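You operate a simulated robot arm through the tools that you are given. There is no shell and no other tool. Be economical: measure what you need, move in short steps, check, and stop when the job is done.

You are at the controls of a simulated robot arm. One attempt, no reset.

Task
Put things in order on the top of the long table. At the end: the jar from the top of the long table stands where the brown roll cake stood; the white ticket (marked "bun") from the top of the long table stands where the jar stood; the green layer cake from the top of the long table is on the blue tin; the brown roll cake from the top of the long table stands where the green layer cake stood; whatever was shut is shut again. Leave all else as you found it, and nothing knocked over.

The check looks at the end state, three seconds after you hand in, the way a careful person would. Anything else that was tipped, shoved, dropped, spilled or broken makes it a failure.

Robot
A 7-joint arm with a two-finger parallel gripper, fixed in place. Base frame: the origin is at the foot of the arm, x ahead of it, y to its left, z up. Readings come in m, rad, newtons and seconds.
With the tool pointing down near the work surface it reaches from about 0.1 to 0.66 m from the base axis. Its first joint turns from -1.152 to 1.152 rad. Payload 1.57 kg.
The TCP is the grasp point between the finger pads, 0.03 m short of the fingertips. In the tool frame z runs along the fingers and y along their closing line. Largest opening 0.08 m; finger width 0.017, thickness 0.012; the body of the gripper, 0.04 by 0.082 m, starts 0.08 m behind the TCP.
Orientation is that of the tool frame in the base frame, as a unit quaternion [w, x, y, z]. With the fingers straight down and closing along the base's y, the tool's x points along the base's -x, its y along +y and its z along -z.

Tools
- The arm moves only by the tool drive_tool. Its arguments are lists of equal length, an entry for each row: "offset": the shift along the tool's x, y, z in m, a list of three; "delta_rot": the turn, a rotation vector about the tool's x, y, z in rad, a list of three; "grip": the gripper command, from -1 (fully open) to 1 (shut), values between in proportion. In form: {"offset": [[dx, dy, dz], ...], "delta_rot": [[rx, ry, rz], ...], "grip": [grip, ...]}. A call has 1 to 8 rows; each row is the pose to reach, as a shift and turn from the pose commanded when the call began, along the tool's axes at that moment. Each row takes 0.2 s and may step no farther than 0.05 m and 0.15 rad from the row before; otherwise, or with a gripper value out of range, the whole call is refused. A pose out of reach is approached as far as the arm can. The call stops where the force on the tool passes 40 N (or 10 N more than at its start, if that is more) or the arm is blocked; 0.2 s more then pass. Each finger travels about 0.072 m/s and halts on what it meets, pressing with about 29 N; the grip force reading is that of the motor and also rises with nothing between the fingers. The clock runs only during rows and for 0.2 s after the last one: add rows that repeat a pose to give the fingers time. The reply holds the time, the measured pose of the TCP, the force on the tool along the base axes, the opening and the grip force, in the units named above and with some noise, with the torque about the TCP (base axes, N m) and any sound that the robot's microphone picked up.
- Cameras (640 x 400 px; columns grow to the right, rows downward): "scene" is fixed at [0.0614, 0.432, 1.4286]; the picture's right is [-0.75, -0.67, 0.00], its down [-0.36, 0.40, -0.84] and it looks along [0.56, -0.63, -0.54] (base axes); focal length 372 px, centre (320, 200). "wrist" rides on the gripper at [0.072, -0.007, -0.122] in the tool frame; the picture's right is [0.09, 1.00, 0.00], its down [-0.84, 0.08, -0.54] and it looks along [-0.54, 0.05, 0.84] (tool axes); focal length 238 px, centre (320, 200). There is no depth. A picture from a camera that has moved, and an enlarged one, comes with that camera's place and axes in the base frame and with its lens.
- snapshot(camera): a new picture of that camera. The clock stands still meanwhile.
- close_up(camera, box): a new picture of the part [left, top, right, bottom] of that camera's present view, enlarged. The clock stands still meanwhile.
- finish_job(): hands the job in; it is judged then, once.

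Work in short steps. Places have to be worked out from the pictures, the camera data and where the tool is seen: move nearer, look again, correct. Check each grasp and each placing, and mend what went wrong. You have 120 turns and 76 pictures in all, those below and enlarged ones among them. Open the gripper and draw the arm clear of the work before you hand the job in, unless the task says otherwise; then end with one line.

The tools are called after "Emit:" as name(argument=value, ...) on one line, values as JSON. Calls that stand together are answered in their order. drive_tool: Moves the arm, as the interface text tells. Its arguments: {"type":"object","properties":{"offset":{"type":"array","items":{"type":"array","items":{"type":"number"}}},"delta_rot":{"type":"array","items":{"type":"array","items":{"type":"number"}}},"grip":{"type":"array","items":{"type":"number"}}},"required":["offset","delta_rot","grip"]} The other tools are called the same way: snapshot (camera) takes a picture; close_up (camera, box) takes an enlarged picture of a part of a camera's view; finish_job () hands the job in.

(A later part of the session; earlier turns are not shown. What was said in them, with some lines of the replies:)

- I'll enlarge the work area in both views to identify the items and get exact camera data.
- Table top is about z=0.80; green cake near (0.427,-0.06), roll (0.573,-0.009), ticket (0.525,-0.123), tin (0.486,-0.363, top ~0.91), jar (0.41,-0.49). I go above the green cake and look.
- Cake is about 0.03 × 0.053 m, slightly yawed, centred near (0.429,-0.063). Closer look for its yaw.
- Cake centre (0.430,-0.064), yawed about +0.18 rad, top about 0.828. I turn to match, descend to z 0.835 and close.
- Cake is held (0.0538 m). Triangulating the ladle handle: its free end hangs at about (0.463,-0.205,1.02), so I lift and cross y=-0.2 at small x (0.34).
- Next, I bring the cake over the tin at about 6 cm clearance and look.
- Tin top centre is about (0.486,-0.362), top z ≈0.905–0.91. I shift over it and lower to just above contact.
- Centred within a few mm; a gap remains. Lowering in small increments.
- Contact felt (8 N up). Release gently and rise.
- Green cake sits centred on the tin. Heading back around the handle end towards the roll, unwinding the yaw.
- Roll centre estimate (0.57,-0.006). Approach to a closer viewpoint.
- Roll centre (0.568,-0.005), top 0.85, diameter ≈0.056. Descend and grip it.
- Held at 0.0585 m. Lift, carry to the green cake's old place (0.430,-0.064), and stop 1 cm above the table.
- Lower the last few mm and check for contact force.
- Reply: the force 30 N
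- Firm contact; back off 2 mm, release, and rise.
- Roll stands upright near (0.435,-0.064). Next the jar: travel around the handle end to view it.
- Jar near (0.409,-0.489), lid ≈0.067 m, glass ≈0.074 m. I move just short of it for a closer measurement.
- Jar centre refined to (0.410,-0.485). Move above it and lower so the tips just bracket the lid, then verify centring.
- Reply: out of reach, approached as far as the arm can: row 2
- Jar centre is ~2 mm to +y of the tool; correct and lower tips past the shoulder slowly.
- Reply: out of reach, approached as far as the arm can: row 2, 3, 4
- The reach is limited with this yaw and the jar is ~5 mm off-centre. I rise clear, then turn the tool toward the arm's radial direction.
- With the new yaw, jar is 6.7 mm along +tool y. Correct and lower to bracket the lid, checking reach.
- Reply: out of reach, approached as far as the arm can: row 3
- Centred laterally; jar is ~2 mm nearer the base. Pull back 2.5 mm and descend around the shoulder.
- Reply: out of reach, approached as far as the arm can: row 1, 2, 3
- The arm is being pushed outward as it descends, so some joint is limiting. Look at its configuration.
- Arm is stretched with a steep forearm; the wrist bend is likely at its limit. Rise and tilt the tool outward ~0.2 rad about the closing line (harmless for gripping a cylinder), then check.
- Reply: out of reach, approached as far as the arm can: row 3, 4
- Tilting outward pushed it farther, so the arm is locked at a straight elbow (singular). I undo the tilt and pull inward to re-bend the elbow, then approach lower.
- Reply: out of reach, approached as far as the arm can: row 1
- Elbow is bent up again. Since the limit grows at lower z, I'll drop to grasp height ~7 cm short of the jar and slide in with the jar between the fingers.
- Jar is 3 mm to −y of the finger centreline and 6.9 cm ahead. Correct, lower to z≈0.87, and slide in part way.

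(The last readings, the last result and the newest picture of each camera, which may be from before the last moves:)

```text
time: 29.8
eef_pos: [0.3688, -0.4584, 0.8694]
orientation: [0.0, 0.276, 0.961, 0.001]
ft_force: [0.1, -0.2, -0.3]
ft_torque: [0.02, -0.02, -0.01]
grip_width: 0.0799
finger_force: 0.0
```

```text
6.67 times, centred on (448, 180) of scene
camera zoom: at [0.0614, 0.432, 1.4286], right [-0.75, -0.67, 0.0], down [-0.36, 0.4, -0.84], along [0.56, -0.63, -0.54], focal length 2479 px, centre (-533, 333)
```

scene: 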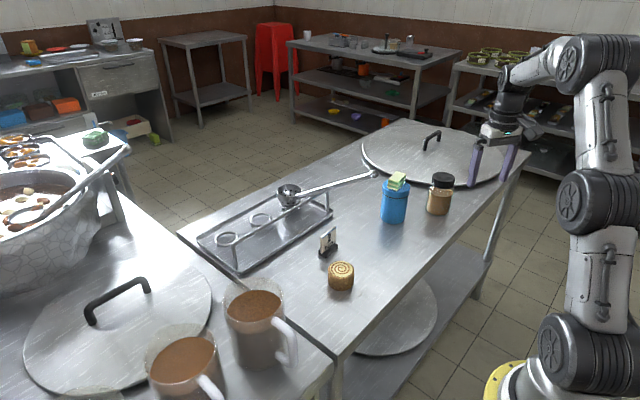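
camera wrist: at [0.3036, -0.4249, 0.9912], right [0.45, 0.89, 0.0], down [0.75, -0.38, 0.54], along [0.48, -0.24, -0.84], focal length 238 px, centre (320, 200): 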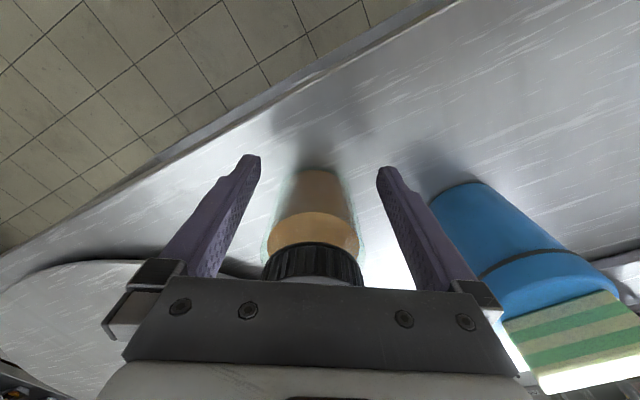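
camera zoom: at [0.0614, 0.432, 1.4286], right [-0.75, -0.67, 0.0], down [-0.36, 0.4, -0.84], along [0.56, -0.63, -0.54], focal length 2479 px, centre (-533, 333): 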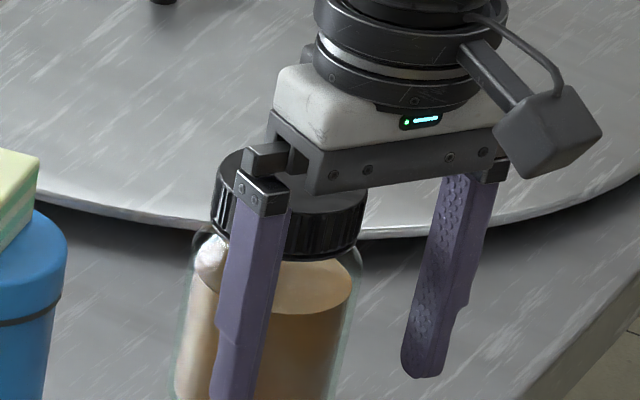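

Almost centred (1 mm). Continue sliding in.

Emit:
drive_tool(offset=[[-0.005, -0.001, 0], [-0.015, -0.001, 0], [-0.025, -0.001, 0]], delta_rot=[[0, 0, 0], [0, 0, 0], [0, 0, 0]], grip=[-1, -1, -1])

Emit:
snapshot(camera="wrist")

```text
time: 30.6
eef_pos: [0.3887, -0.4721, 0.8677]
orientation: [0.001, 0.276, 0.961, 0.001]
ft_force: [-0.6, -0.1, -0.4]
ft_torque: [-0.03, 0.01, 0.0]
grip_width: 0.0801
finger_force: 0.1
```

```text
33 pictures are left
camera wrist: at [0.324, -0.4396, 0.9918], right [0.45, 0.89, 0.0], down [0.75, -0.38, 0.54], along [0.48, -0.24, -0.84], focal length 238 px, centre (320, 200)
```

wrist: 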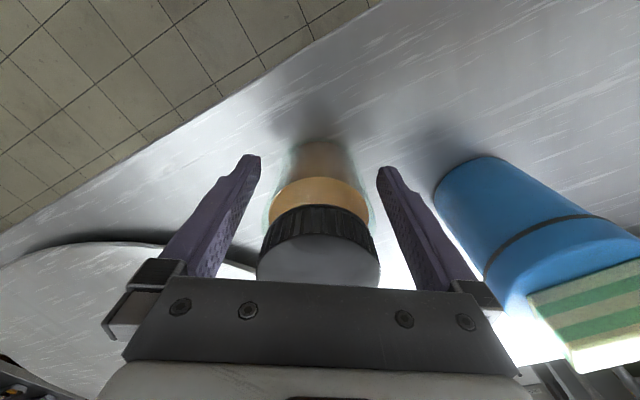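

Centred. Slide the final ~2 cm and close.

Emit:
drive_tool(offset=[[-0.008, 0, 0], [-0.016, 0, 0], [-0.021, 0, 0], [-0.021, 0, 0]], delta_rot=[[0, 0, 0], [0, 0, 0], [0, 0, 0], [0, 0, 0]], grip=[-1, -1, -1, -1])

Emit:
snapshot(camera="wrist")

```text
time: 31.6
eef_pos: [0.406, -0.485, 0.8676]
orientation: [0.0, 0.275, 0.961, 0.0]
ft_force: [-0.1, 0.3, -0.4]
ft_torque: [-0.02, -0.01, 0.01]
grip_width: 0.0801
finger_force: 0.1
```

```text
32 pictures are left
camera wrist: at [0.3429, -0.4517, 0.9912], right [0.45, 0.89, 0.0], down [0.75, -0.38, 0.54], along [0.48, -0.24, -0.84], focal length 238 px, centre (320, 200)
```

wrist: 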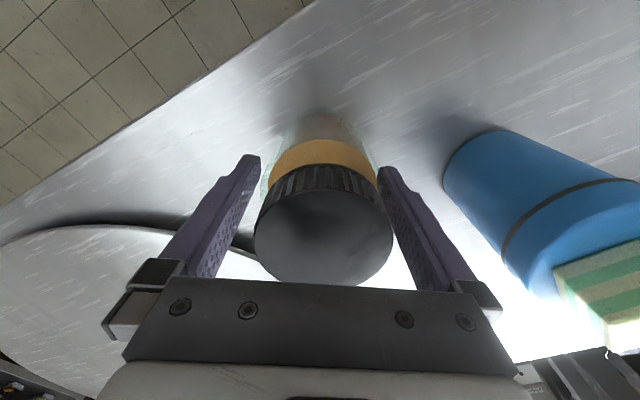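

No contact, jar between the pads. Close.

Emit:
drive_tool(offset=[[0, 0.001, 0], [0, 0.001, 0], [0, 0.001, 0]], delta_rot=[[0, 0, 0], [0, 0, 0], [0, 0, 0]], grip=[-0.5, 0.0, 0.2])

```text
time: 32.4
eef_pos: [0.4088, -0.4847, 0.869]
orientation: [0.0, 0.277, 0.961, 0.0]
ft_force: [-1.2, -1.3, 0.9]
ft_torque: [0.08, 0.04, 0.02]
grip_width: 0.0711
finger_force: 29.2
```

Gripped at 0.071 m. Lift slightly, retract inward and go around the handle end, unwinding yaw.

Emit:
drive_tool(offset=[[0, 0.001, -0.022], [0.0301, 0.0047, -0.047], [0.0673, 0.0167, -0.072], [0.0986, 0.0383, -0.097], [0.1284, 0.0668, -0.117], [0.1566, 0.1022, -0.132], [0.1833, 0.1409, -0.142], [0.2089, 0.1815, -0.142]], delta_rot=[[0, 0, 0], [0, 0, 0], [0, 0, -0.09], [0, 0, -0.18], [0, 0, -0.28], [0, 0, -0.37], [0, 0, -0.46], [0, 0, -0.56]], grip=[0.2, 0.2, 0.2, 0.2, 0.2, 0.2, 0.2, 0.2])

Emit:
snapshot(camera="scene")

```text
time: 34.2
eef_pos: [0.326, -0.2208, 1.008]
orientation: [0.0, -0.001, 1.0, 0.0]
ft_force: [0.2, 0.5, -3.2]
ft_torque: [0.02, 0.02, -0.02]
grip_width: 0.0706
finger_force: 29.1
```

```text
31 pictures are left
```

scene: 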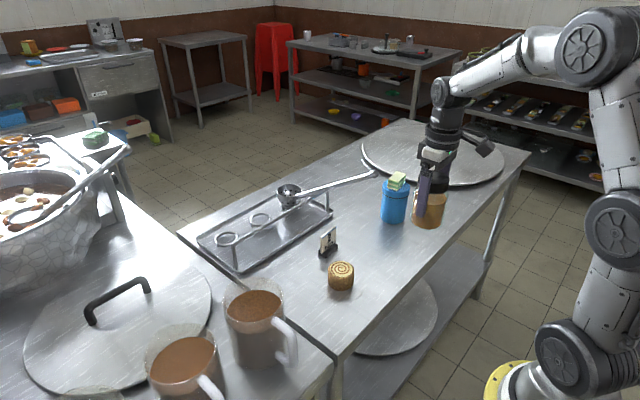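

Jar held. Carry it over to the roll's old place, staying clear of the handle, stopping above.

Emit:
drive_tool(offset=[[-0.004, 0.0458, 0], [-0.014, 0.0908, 0], [-0.039, 0.1308, 0], [-0.074, 0.1658, 0.003], [-0.114, 0.1908, 0.013], [-0.159, 0.2058, 0.023], [-0.204, 0.2138, 0.038], [-0.234, 0.2148, 0.063]], delta_rot=[[0, 0, 0], [0, 0, 0], [0, 0, 0], [0, 0, 0], [0, 0, 0], [0, 0, 0], [0, 0, 0], [0, 0, 0]], grip=[0.2, 0.2, 0.2, 0.2, 0.2, 0.2, 0.2, 0.2])

Emit:
close_up(camera="scene", box=[192, 180, 352, 280])

Emit:
snapshot(camera="wrist")

```text
time: 36.0
eef_pos: [0.5596, -0.0026, 0.946]
orientation: [0.0, 0.0, 1.0, 0.0]
ft_force: [0.5, 0.5, -3.0]
ft_torque: [0.03, 0.04, 0.01]
grip_width: 0.0712
finger_force: 29.3
```

```text
4.00 times, centred on (272, 230) of scene
camera zoom: at [0.0615, 0.432, 1.4285], right [-0.75, -0.67, 0.0], down [-0.36, 0.4, -0.84], along [0.56, -0.63, -0.54], focal length 1487 px, centre (512, 80)
```

zoom: 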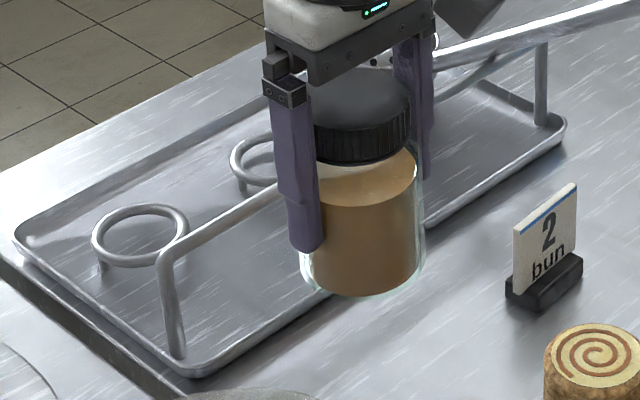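

```text
29 pictures are left
camera wrist: at [0.4874, -0.0075, 1.0689], right [-0.09, 1.0, 0.0], down [0.84, 0.08, 0.54], along [0.54, 0.05, -0.84], focal length 238 px, centre (320, 200)
```

wrist: 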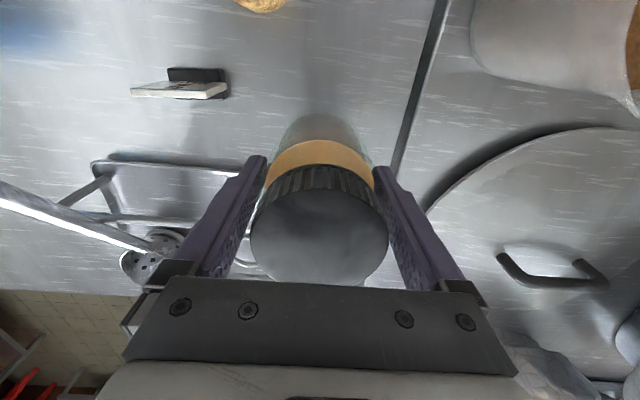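

Shift to TCP (0.570,-0.006) and lower to about 4 mm above the table.

Emit:
drive_tool(offset=[[-0.01, -0.003, 0.02], [-0.01, -0.003, 0.05], [-0.01, -0.003, 0.068], [-0.01, -0.003, 0.074]], delta_rot=[[0, 0, 0], [0, 0, 0], [0, 0, 0], [0, 0, 0]], grip=[0.2, 0.2, 0.2, 0.2])

Emit:
close_up(camera="scene", box=[192, 190, 352, 290])

```text
time: 37.0
eef_pos: [0.5691, -0.007, 0.8739]
orientation: [0.001, 0.0, 1.0, 0.0]
ft_force: [0.0, -0.3, -3.6]
ft_torque: [-0.02, 0.01, 0.0]
grip_width: 0.071
finger_force: 29.1
```

```text
4.00 times, centred on (272, 240) of scene
camera zoom: at [0.0615, 0.432, 1.4286], right [-0.75, -0.67, 0.0], down [-0.36, 0.4, -0.84], along [0.56, -0.63, -0.54], focal length 1487 px, centre (512, 40)
```

zoom: 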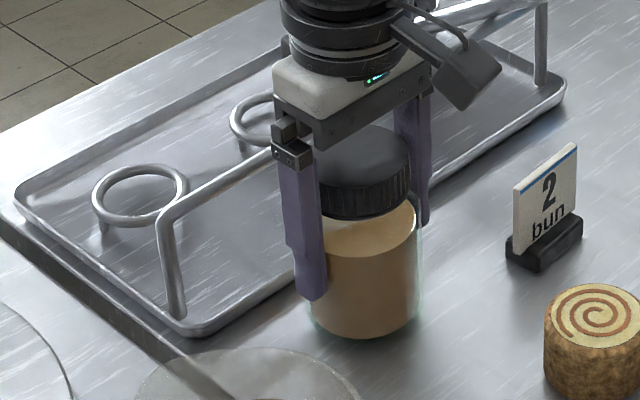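

Lower the last millimetres with a slight 3 mm correction.

Emit:
drive_tool(offset=[[0.003, 0.002, 0.002], [0.003, 0.002, 0.004], [0.003, 0.002, 0.005]], delta_rot=[[0, 0, 0], [0, 0, 0], [0, 0, 0]], grip=[0.2, 0.2, 0.2])

```text
time: 37.8
eef_pos: [0.5674, -0.0061, 0.8691]
orientation: [0.0, -0.001, 1.0, 0.001]
ft_force: [-0.7, 0.1, -3.2]
ft_torque: [0.01, 0.0, -0.05]
grip_width: 0.0709
finger_force: 28.9
```

Still hanging (−3.2 N weight). Lower a bit more.

Emit:
drive_tool(offset=[[0, 0, 0.001], [0, 0, 0.002], [0, 0, 0.002]], delta_rot=[[0, 0, 0], [0, 0, 0], [0, 0, 0]], grip=[0.2, 0.2, 0.2])

```text
time: 38.6
eef_pos: [0.5674, -0.0061, 0.869]
orientation: [0.001, 0.0, 1.0, 0.0]
ft_force: [-2.4, 0.4, 9.2]
ft_torque: [0.0, 0.58, 0.01]
grip_width: 0.0706
finger_force: 29.8
```

Contact (9 N). Open fully, then rise straight up.

Emit:
drive_tool(offset=[[0, 0, -0.001], [0, 0, -0.001], [0, 0, -0.001], [0, 0, -0.02], [0, 0, -0.05], [0, 0, -0.09], [0, 0, -0.13], [0, 0, -0.15]], delta_rot=[[0, 0, 0], [0, 0, 0], [0, 0, 0], [0, 0, 0], [0, 0, 0], [0, 0, 0], [0, 0, 0], [0, 0, 0]], grip=[-0.4, -1, -1, -1, -1, -1, -1, -1])

Emit:
snapshot(camera="wrist")

Emit:
close_up(camera="scene", box=[200, 180, 392, 300])

```text
time: 40.4
eef_pos: [0.5687, -0.0053, 1.0179]
orientation: [0.0, 0.0, 1.0, 0.0]
ft_force: [-0.2, -0.2, 1.5]
ft_torque: [-0.02, 0.04, 0.02]
grip_width: 0.08
finger_force: 0.0
```

```text
27 pictures are left
camera wrist: at [0.4957, -0.0118, 1.1401], right [-0.09, 1.0, 0.0], down [0.84, 0.08, 0.54], along [0.54, 0.05, -0.84], focal length 238 px, centre (320, 200)
```

wrist: 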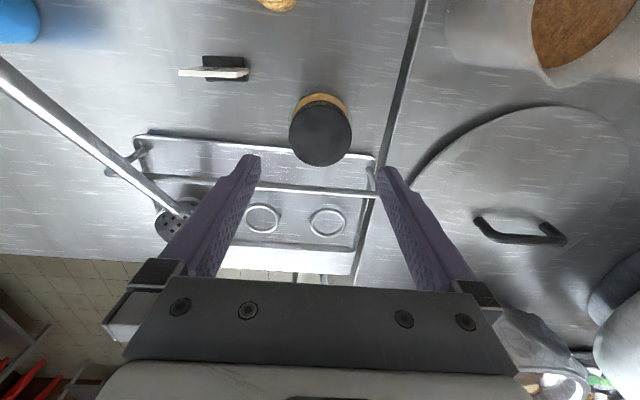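

```text
3.33 times, centred on (296, 240) of scene
camera zoom: at [0.0614, 0.432, 1.4286], right [-0.75, -0.67, 0.0], down [-0.36, 0.4, -0.84], along [0.56, -0.63, -0.54], focal length 1240 px, centre (400, 67)
```

zoom: 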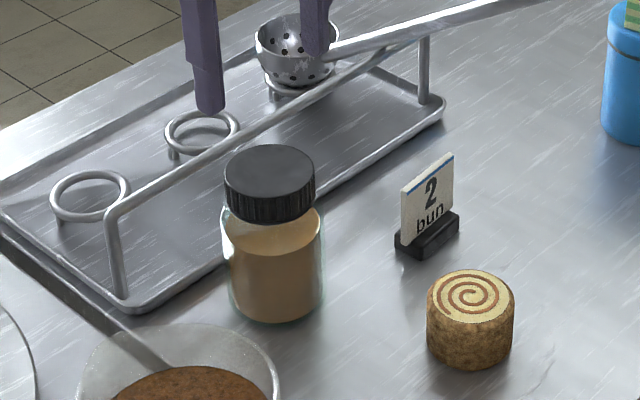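

Jar stands at (0.567,-0.005). Next the ticket: move to a view pose short of it, keeping clear of the ladle handle.

Emit:
drive_tool(offset=[[0.03, -0.024, 0.0], [0.06, -0.048, 0.01], [0.09, -0.072, 0.024], [0.119, -0.095, 0.038]], delta_rot=[[0, 0, 0], [0, 0, 0], [0, 0, 0], [0, 0, 0]], grip=[-1, -1, -1, -1])

Emit:
snapshot(camera="wrist")

Emit:
close_up(camera="wrist", box=[250, 130, 346, 190])

Emit:
close_up(camera="scene", box=[290, 215, 370, 265])

```text
time: 41.4
eef_pos: [0.4493, -0.0997, 0.9805]
orientation: [0.0, 0.001, 1.0, 0.0]
ft_force: [0.2, 0.0, 0.6]
ft_torque: [-0.01, 0.01, 0.01]
grip_width: 0.08
finger_force: 0.0
```

```text
25 pictures are left
camera wrist: at [0.3777, -0.1048, 1.1028], right [-0.09, 1.0, 0.0], down [0.84, 0.08, 0.54], along [0.54, 0.05, -0.84], focal length 238 px, centre (320, 200)
```

wrist: 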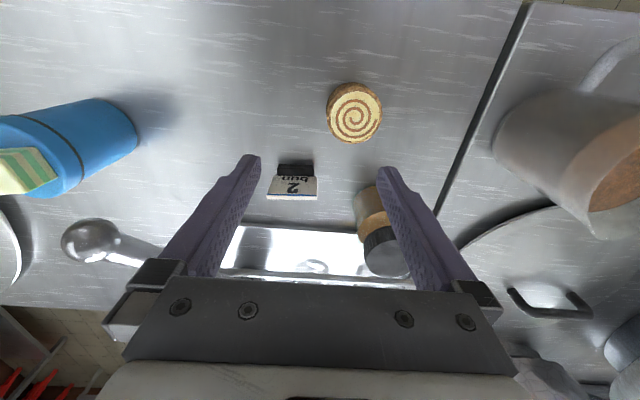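

```text
6.67 times, centred on (298, 160) of wrist
camera zoom: at [0.3777, -0.1048, 1.1028], right [-0.09, 1.0, 0.0], down [0.84, 0.08, 0.54], along [0.54, 0.05, -0.84], focal length 1589 px, centre (467, 467)
```

zoom: 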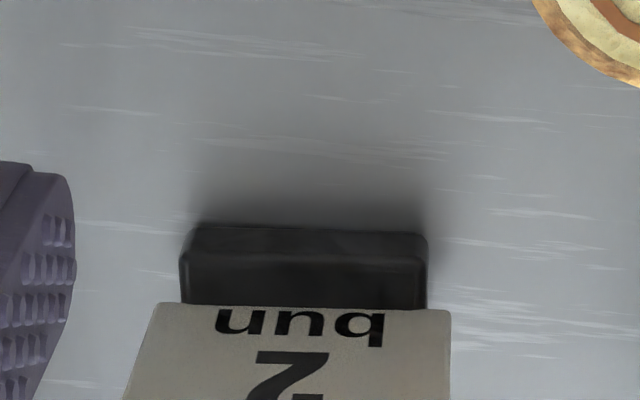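

```text
8.00 times, centred on (330, 240) of scene
camera zoom: at [0.0614, 0.432, 1.4286], right [-0.75, -0.67, 0.0], down [-0.36, 0.4, -0.84], along [0.56, -0.63, -0.54], focal length 2975 px, centre (240, -120)
```

zoom: 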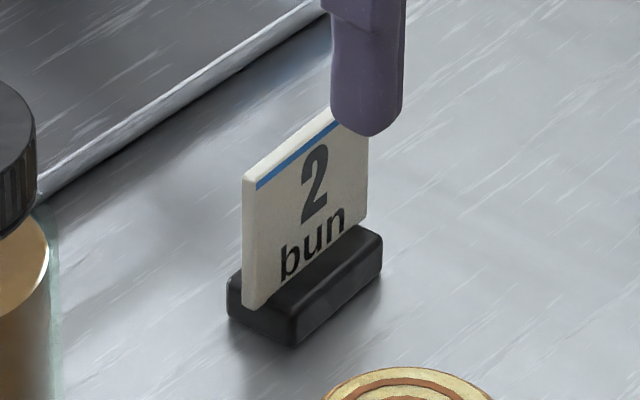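

Plate centre about (0.530,-0.125), width ≈0.06, yaw ≈+0.06, top ≈0.86. Move over it with the fingers slightly narrowed and descend part-way to check.

Emit:
drive_tool(offset=[[-0.03, -0.008, 0.0], [-0.06, -0.018, 0.005], [-0.0807, -0.0253, 0.02], [-0.0807, -0.0253, 0.06]], delta_rot=[[0, 0, -0.03], [0, 0, -0.06], [0, 0, -0.06], [0, 0, -0.06]], grip=[-0.9, -0.85, -0.85, -0.85])

Emit:
snapshot(camera="wrist")

Emit:
close_up(camera="scene", box=[260, 150, 420, 250])

```text
time: 42.4
eef_pos: [0.5323, -0.1259, 0.9182]
orientation: [-0.001, -0.03, 1.0, 0.0]
ft_force: [0.0, -0.8, -0.1]
ft_torque: [0.01, -0.04, 0.0]
grip_width: 0.074
finger_force: 0.1
```

```text
22 pictures are left
camera wrist: at [0.4605, -0.1366, 1.0413], right [-0.15, 0.99, 0.0], down [0.83, 0.13, 0.54], along [0.54, 0.08, -0.84], focal length 238 px, centre (320, 200)
```

wrist: 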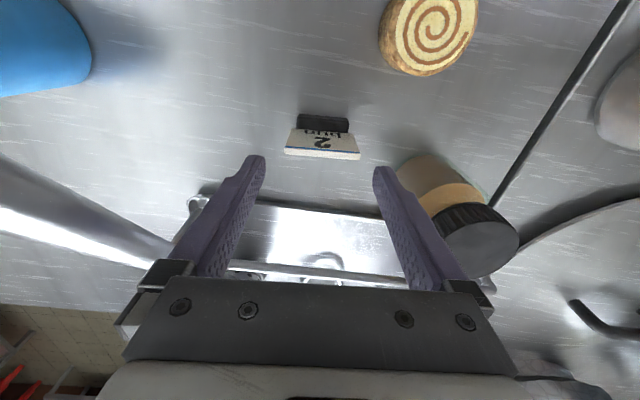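

```text
4.00 times, centred on (340, 200) of scene
camera zoom: at [0.0614, 0.4319, 1.4286], right [-0.75, -0.67, 0.0], down [-0.36, 0.4, -0.84], along [0.56, -0.63, -0.54], focal length 1487 px, centre (240, 200)
```

zoom: 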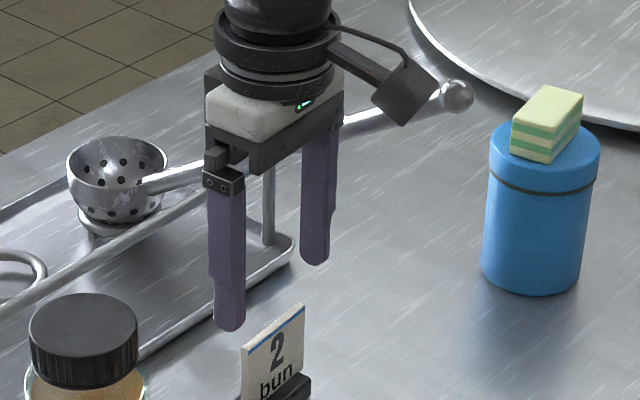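

Aligned on the plate. Descend and grip.

Emit:
drive_tool(offset=[[0, 0.001, 0.03], [0, 0.001, 0.06], [0, 0.001, 0.077], [0, 0.001, 0.077], [0, 0.001, 0.077], [0, 0.001, 0.077]], delta_rot=[[0, 0, -0.03], [0, 0, -0.03], [0, 0, -0.03], [0, 0, -0.03], [0, 0, -0.03], [0, 0, -0.03]], grip=[-0.85, -0.85, -0.85, -0.6, 0.2, 0.2])

Emit:
snapshot(camera="wrist")

Emit:
close_up(camera="scene", box=[260, 170, 420, 270])

```text
time: 43.8
eef_pos: [0.5285, -0.125, 0.8418]
orientation: [0.0, -0.045, 0.999, 0.0]
ft_force: [0.3, -0.4, 0.5]
ft_torque: [0.0, 0.0, 0.03]
grip_width: 0.0596
finger_force: 28.7
```

```text
20 pictures are left
camera wrist: at [0.4564, -0.1371, 0.9643], right [-0.18, 0.98, 0.0], down [0.83, 0.15, 0.54], along [0.53, 0.1, -0.84], focal length 238 px, centre (320, 200)
```

wrist: 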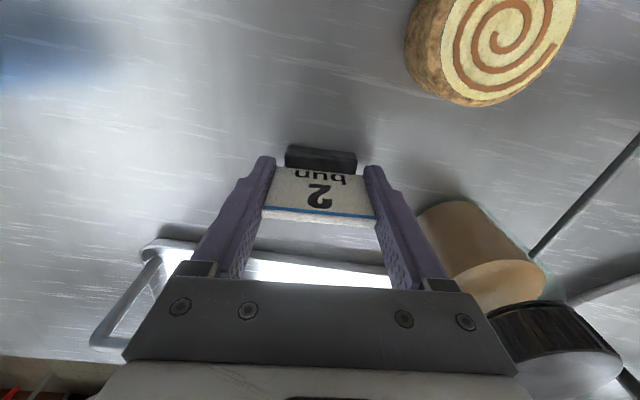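

```text
4.00 times, centred on (340, 220) of scene
camera zoom: at [0.0614, 0.432, 1.4286], right [-0.75, -0.67, 0.0], down [-0.36, 0.4, -0.84], along [0.56, -0.63, -0.54], focal length 1487 px, centre (240, 120)
```

zoom: 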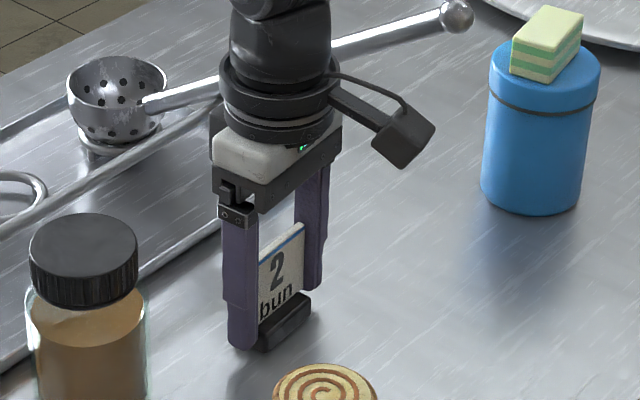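

Plate gripped (0.0596). Lift straight up, then retreat inward and round the handle end.

Emit:
drive_tool(offset=[[0, 0, -0.043], [0.0085, 0.0008, -0.088], [0.0524, 0.0148, -0.098], [0.0963, 0.0288, -0.108], [0.1424, 0.0179, -0.118], [0.18, -0.0138, -0.123], [0.1995, -0.0573, -0.123], [0.2038, -0.1051, -0.123]], delta_rot=[[0, 0, 0], [0, 0, 0], [0, 0, 0], [0, 0, 0], [0, 0, 0], [0, 0, 0], [0, 0, 0], [0, 0, 0]], grip=[0.2, 0.2, 0.2, 0.2, 0.2, 0.2, 0.2, 0.2])

Emit:
snapshot(camera="scene")

```text
time: 45.6
eef_pos: [0.337, -0.2498, 0.9646]
orientation: [0.0, -0.045, 0.999, 0.0]
ft_force: [-1.1, 0.4, -1.0]
ft_torque: [0.01, -0.01, 0.0]
grip_width: 0.0595
finger_force: 29.0
```

```text
18 pictures are left
```

scene: 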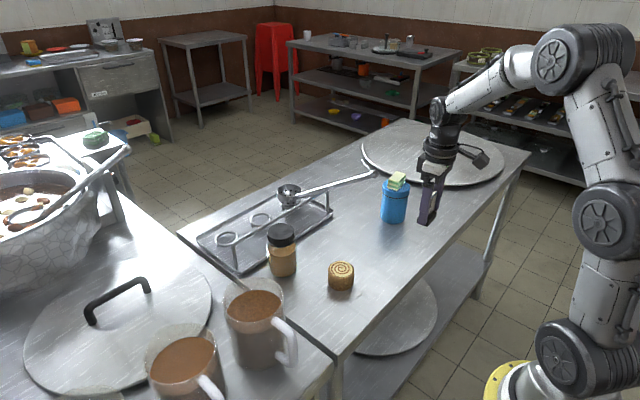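

Ticket held. Go to the jar's old place (0.408,-0.484), dropping low early and sliding outward at low height.

Emit:
drive_tool(offset=[[0.0062, -0.0466, 0.0096], [0.0125, -0.0932, 0.0196], [0.0166, -0.1391, 0.0346], [0.0173, -0.1691, 0.0646], [0.0037, -0.1854, 0.0946], [-0.0194, -0.2076, 0.1066], [-0.0397, -0.2275, 0.1086], [-0.0496, -0.2395, 0.1106]], delta_rot=[[0, 0, 0], [0, 0, 0], [0, 0, 0], [0, 0, 0], [0, 0, 0], [0, 0, 0], [0, 0, 0], [0, 0, 0]], grip=[0.2, 0.2, 0.2, 0.2, 0.2, 0.2, 0.2, 0.2])

Emit:
snapshot(camera="wrist")

Emit:
close_up(camera="scene", box=[360, 140, 488, 220])

```text
time: 47.4
eef_pos: [0.4084, -0.4824, 0.8528]
orientation: [0.0, -0.046, 0.999, 0.0]
ft_force: [-0.1, 0.7, -0.6]
ft_torque: [0.01, 0.0, -0.01]
grip_width: 0.0595
finger_force: 28.7
```

```text
17 pictures are left
camera wrist: at [0.3372, -0.4939, 0.9751], right [-0.18, 0.98, 0.0], down [0.83, 0.15, 0.54], along [0.53, 0.1, -0.84], focal length 238 px, centre (320, 200)
```

wrist: 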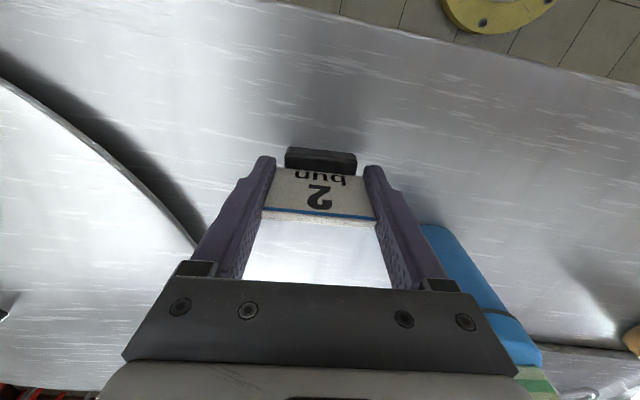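

```text
5.00 times, centred on (424, 180) of scene
camera zoom: at [0.0614, 0.432, 1.4286], right [-0.75, -0.67, 0.0], down [-0.36, 0.4, -0.84], along [0.56, -0.63, -0.54], focal length 1859 px, centre (-200, 300)
```

zoom: 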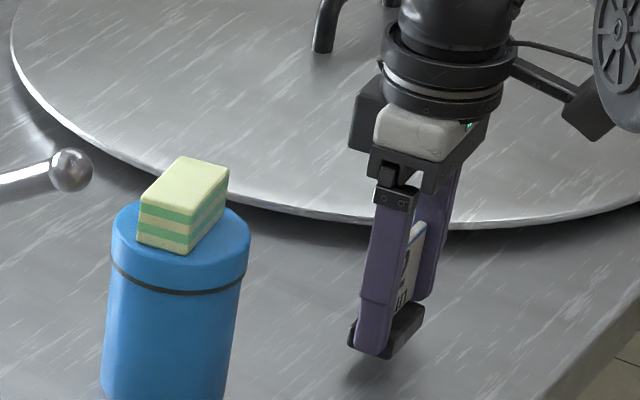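

In place, ~1 cm above the table. Lower gently.

Emit:
drive_tool(offset=[[0, 0, 0.005], [0, 0, 0.008], [0, 0, 0.0105], [0, 0, 0.0105]], delta_rot=[[0, 0, 0], [0, 0, 0], [0, 0, 0], [0, 0, 0]], grip=[0.2, 0.2, 0.2, 0.2])

```text
time: 48.4
eef_pos: [0.4075, -0.481, 0.8435]
orientation: [0.0, -0.045, 0.999, 0.0]
ft_force: [0.0, -0.2, -0.1]
ft_torque: [-0.01, 0.02, 0.01]
grip_width: 0.0594
finger_force: 28.8
```

Not yet in contact; 1–2 mm further.

Emit:
drive_tool(offset=[[0, 0, 0.001], [0, 0, 0.002], [0, 0, 0.002]], delta_rot=[[0, 0, 0], [0, 0, 0], [0, 0, 0]], grip=[0.2, 0.2, 0.2])

```text
time: 49.2
eef_pos: [0.4061, -0.4818, 0.8413]
orientation: [0.0, -0.044, 0.999, 0.0]
ft_force: [0.2, 0.0, -0.9]
ft_torque: [0.04, -0.01, -0.02]
grip_width: 0.0591
finger_force: 28.8
```

Emit:
close_up(camera="scene", box=[420, 190, 460, 215])

Emit:
drive_tool(offset=[[0, 0, 0.0008], [0, 0, 0.0015], [0, 0, 0.0015]], delta_rot=[[0, 0, 0], [0, 0, 0], [0, 0, 0]], grip=[0.2, 0.2, 0.2])

```text
16.00 times, centred on (440, 202) of scene
camera zoom: at [0.0614, 0.4319, 1.4286], right [-0.75, -0.67, 0.0], down [-0.36, 0.4, -0.84], along [0.56, -0.63, -0.54], focal length 5950 px, centre (-1600, 160)
```

zoom: 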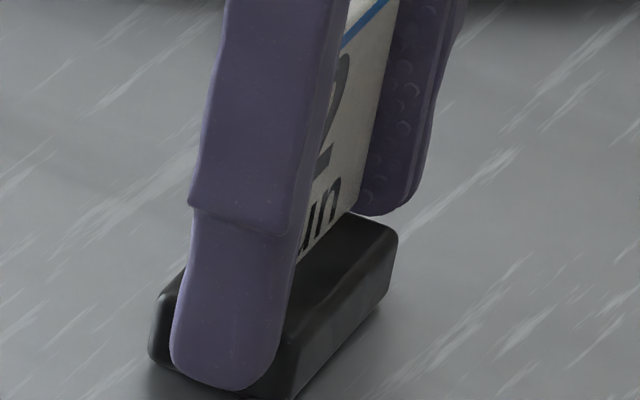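

```text
time: 50.0
eef_pos: [0.4082, -0.4814, 0.8404]
orientation: [0.0, -0.045, 0.999, 0.001]
ft_force: [-0.6, -0.4, 0.7]
ft_torque: [0.01, 0.0, 0.0]
grip_width: 0.0596
finger_force: 29.0
```

Nearly touching; one more millimetre to confirm contact.

Emit:
drive_tool(offset=[[0, 0, 0.0008], [0, 0, 0.0012]], delta_rot=[[0, 0, 0], [0, 0, 0]], grip=[0.2, 0.2])

```text
time: 50.6
eef_pos: [0.4076, -0.482, 0.8413]
orientation: [0.0, -0.045, 0.999, -0.001]
ft_force: [-0.1, 4.0, 7.8]
ft_torque: [0.3, 0.06, 0.0]
grip_width: 0.0591
finger_force: 29.1
```

Contact. Open, rise to 0.90, then draw back inward.

Emit:
drive_tool(offset=[[0, 0, -0.001], [0, 0, -0.001], [0, 0, -0.001], [0, 0, -0.025], [0, 0, -0.055], [0.03, 0.01, -0.085], [0.065, 0.02, -0.115], [0.1, 0.03, -0.145]], delta_rot=[[0, 0, 0], [0, 0, 0], [0, 0, 0], [0, 0, 0], [0, 0, 0], [0, 0, 0], [0, 0, 0], [0, 0, 0]], grip=[-0.3, -0.7, -1, -1, -1, -1, -1, -1])

Emit:
snapshot(camera="scene")

Emit:
close_up(camera="scene", box=[360, 140, 488, 220])

Emit:
snapshot(camera="wrist")

```text
time: 52.4
eef_pos: [0.3026, -0.4594, 0.9871]
orientation: [-0.002, -0.045, 0.999, 0.001]
ft_force: [0.0, 0.2, 0.0]
ft_torque: [-0.01, -0.03, 0.01]
grip_width: 0.0801
finger_force: 0.0
```

```text
14 pictures are left
```

scene: 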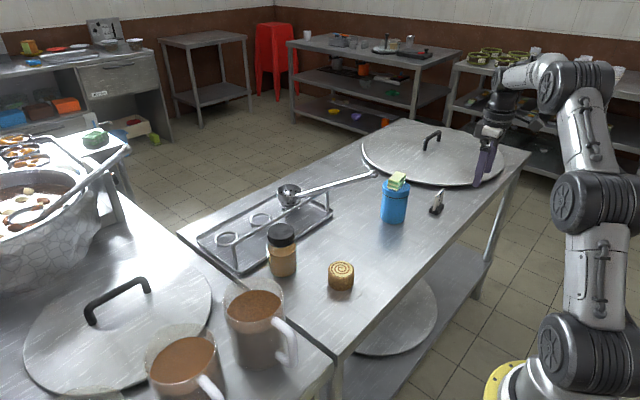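

```text
5.00 times, centred on (424, 180) of scene
camera zoom: at [0.0614, 0.4319, 1.4286], right [-0.75, -0.67, 0.0], down [-0.36, 0.4, -0.84], along [0.56, -0.63, -0.54], focal length 1859 px, centre (-200, 300)
```

zoom: 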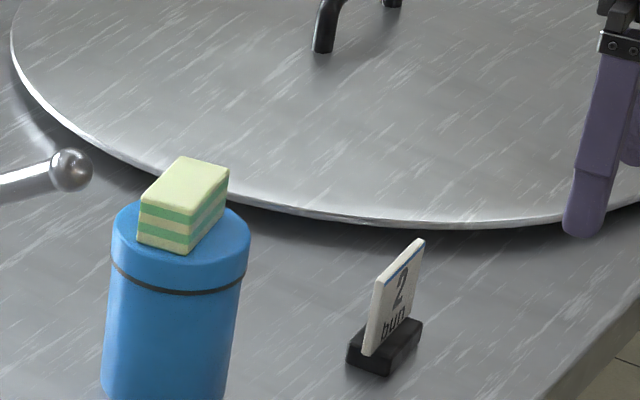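

```text
12 pictures are left
camera wrist: at [0.2322, -0.472, 1.1098], right [-0.18, 0.98, 0.0], down [0.83, 0.15, 0.54], along [0.53, 0.1, -0.84], focal length 238 px, centre (320, 200)
```

wrist: 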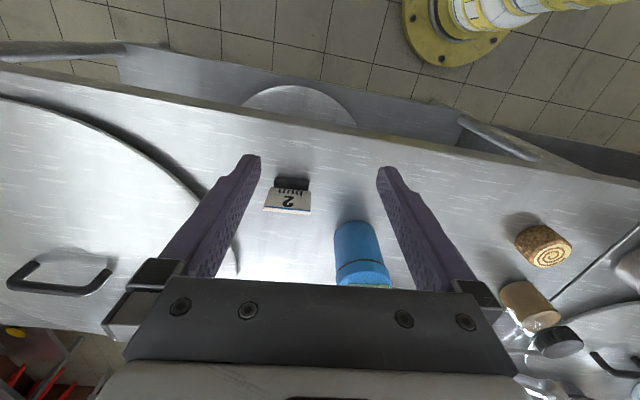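

All four items are upright in their places and the gripper is open and clear, so I'm handing in.

Emit:
finish_job()

```text
The job is handed in.
```

I handed the job in with all four moves done: the jar is where the roll cake stood, the ticket is where the jar stood, the green cake is on the blue tin, and the roll cake is about 6 mm off the green cake's old spot. I opened nothing, and the last pictures show nothing tipped.
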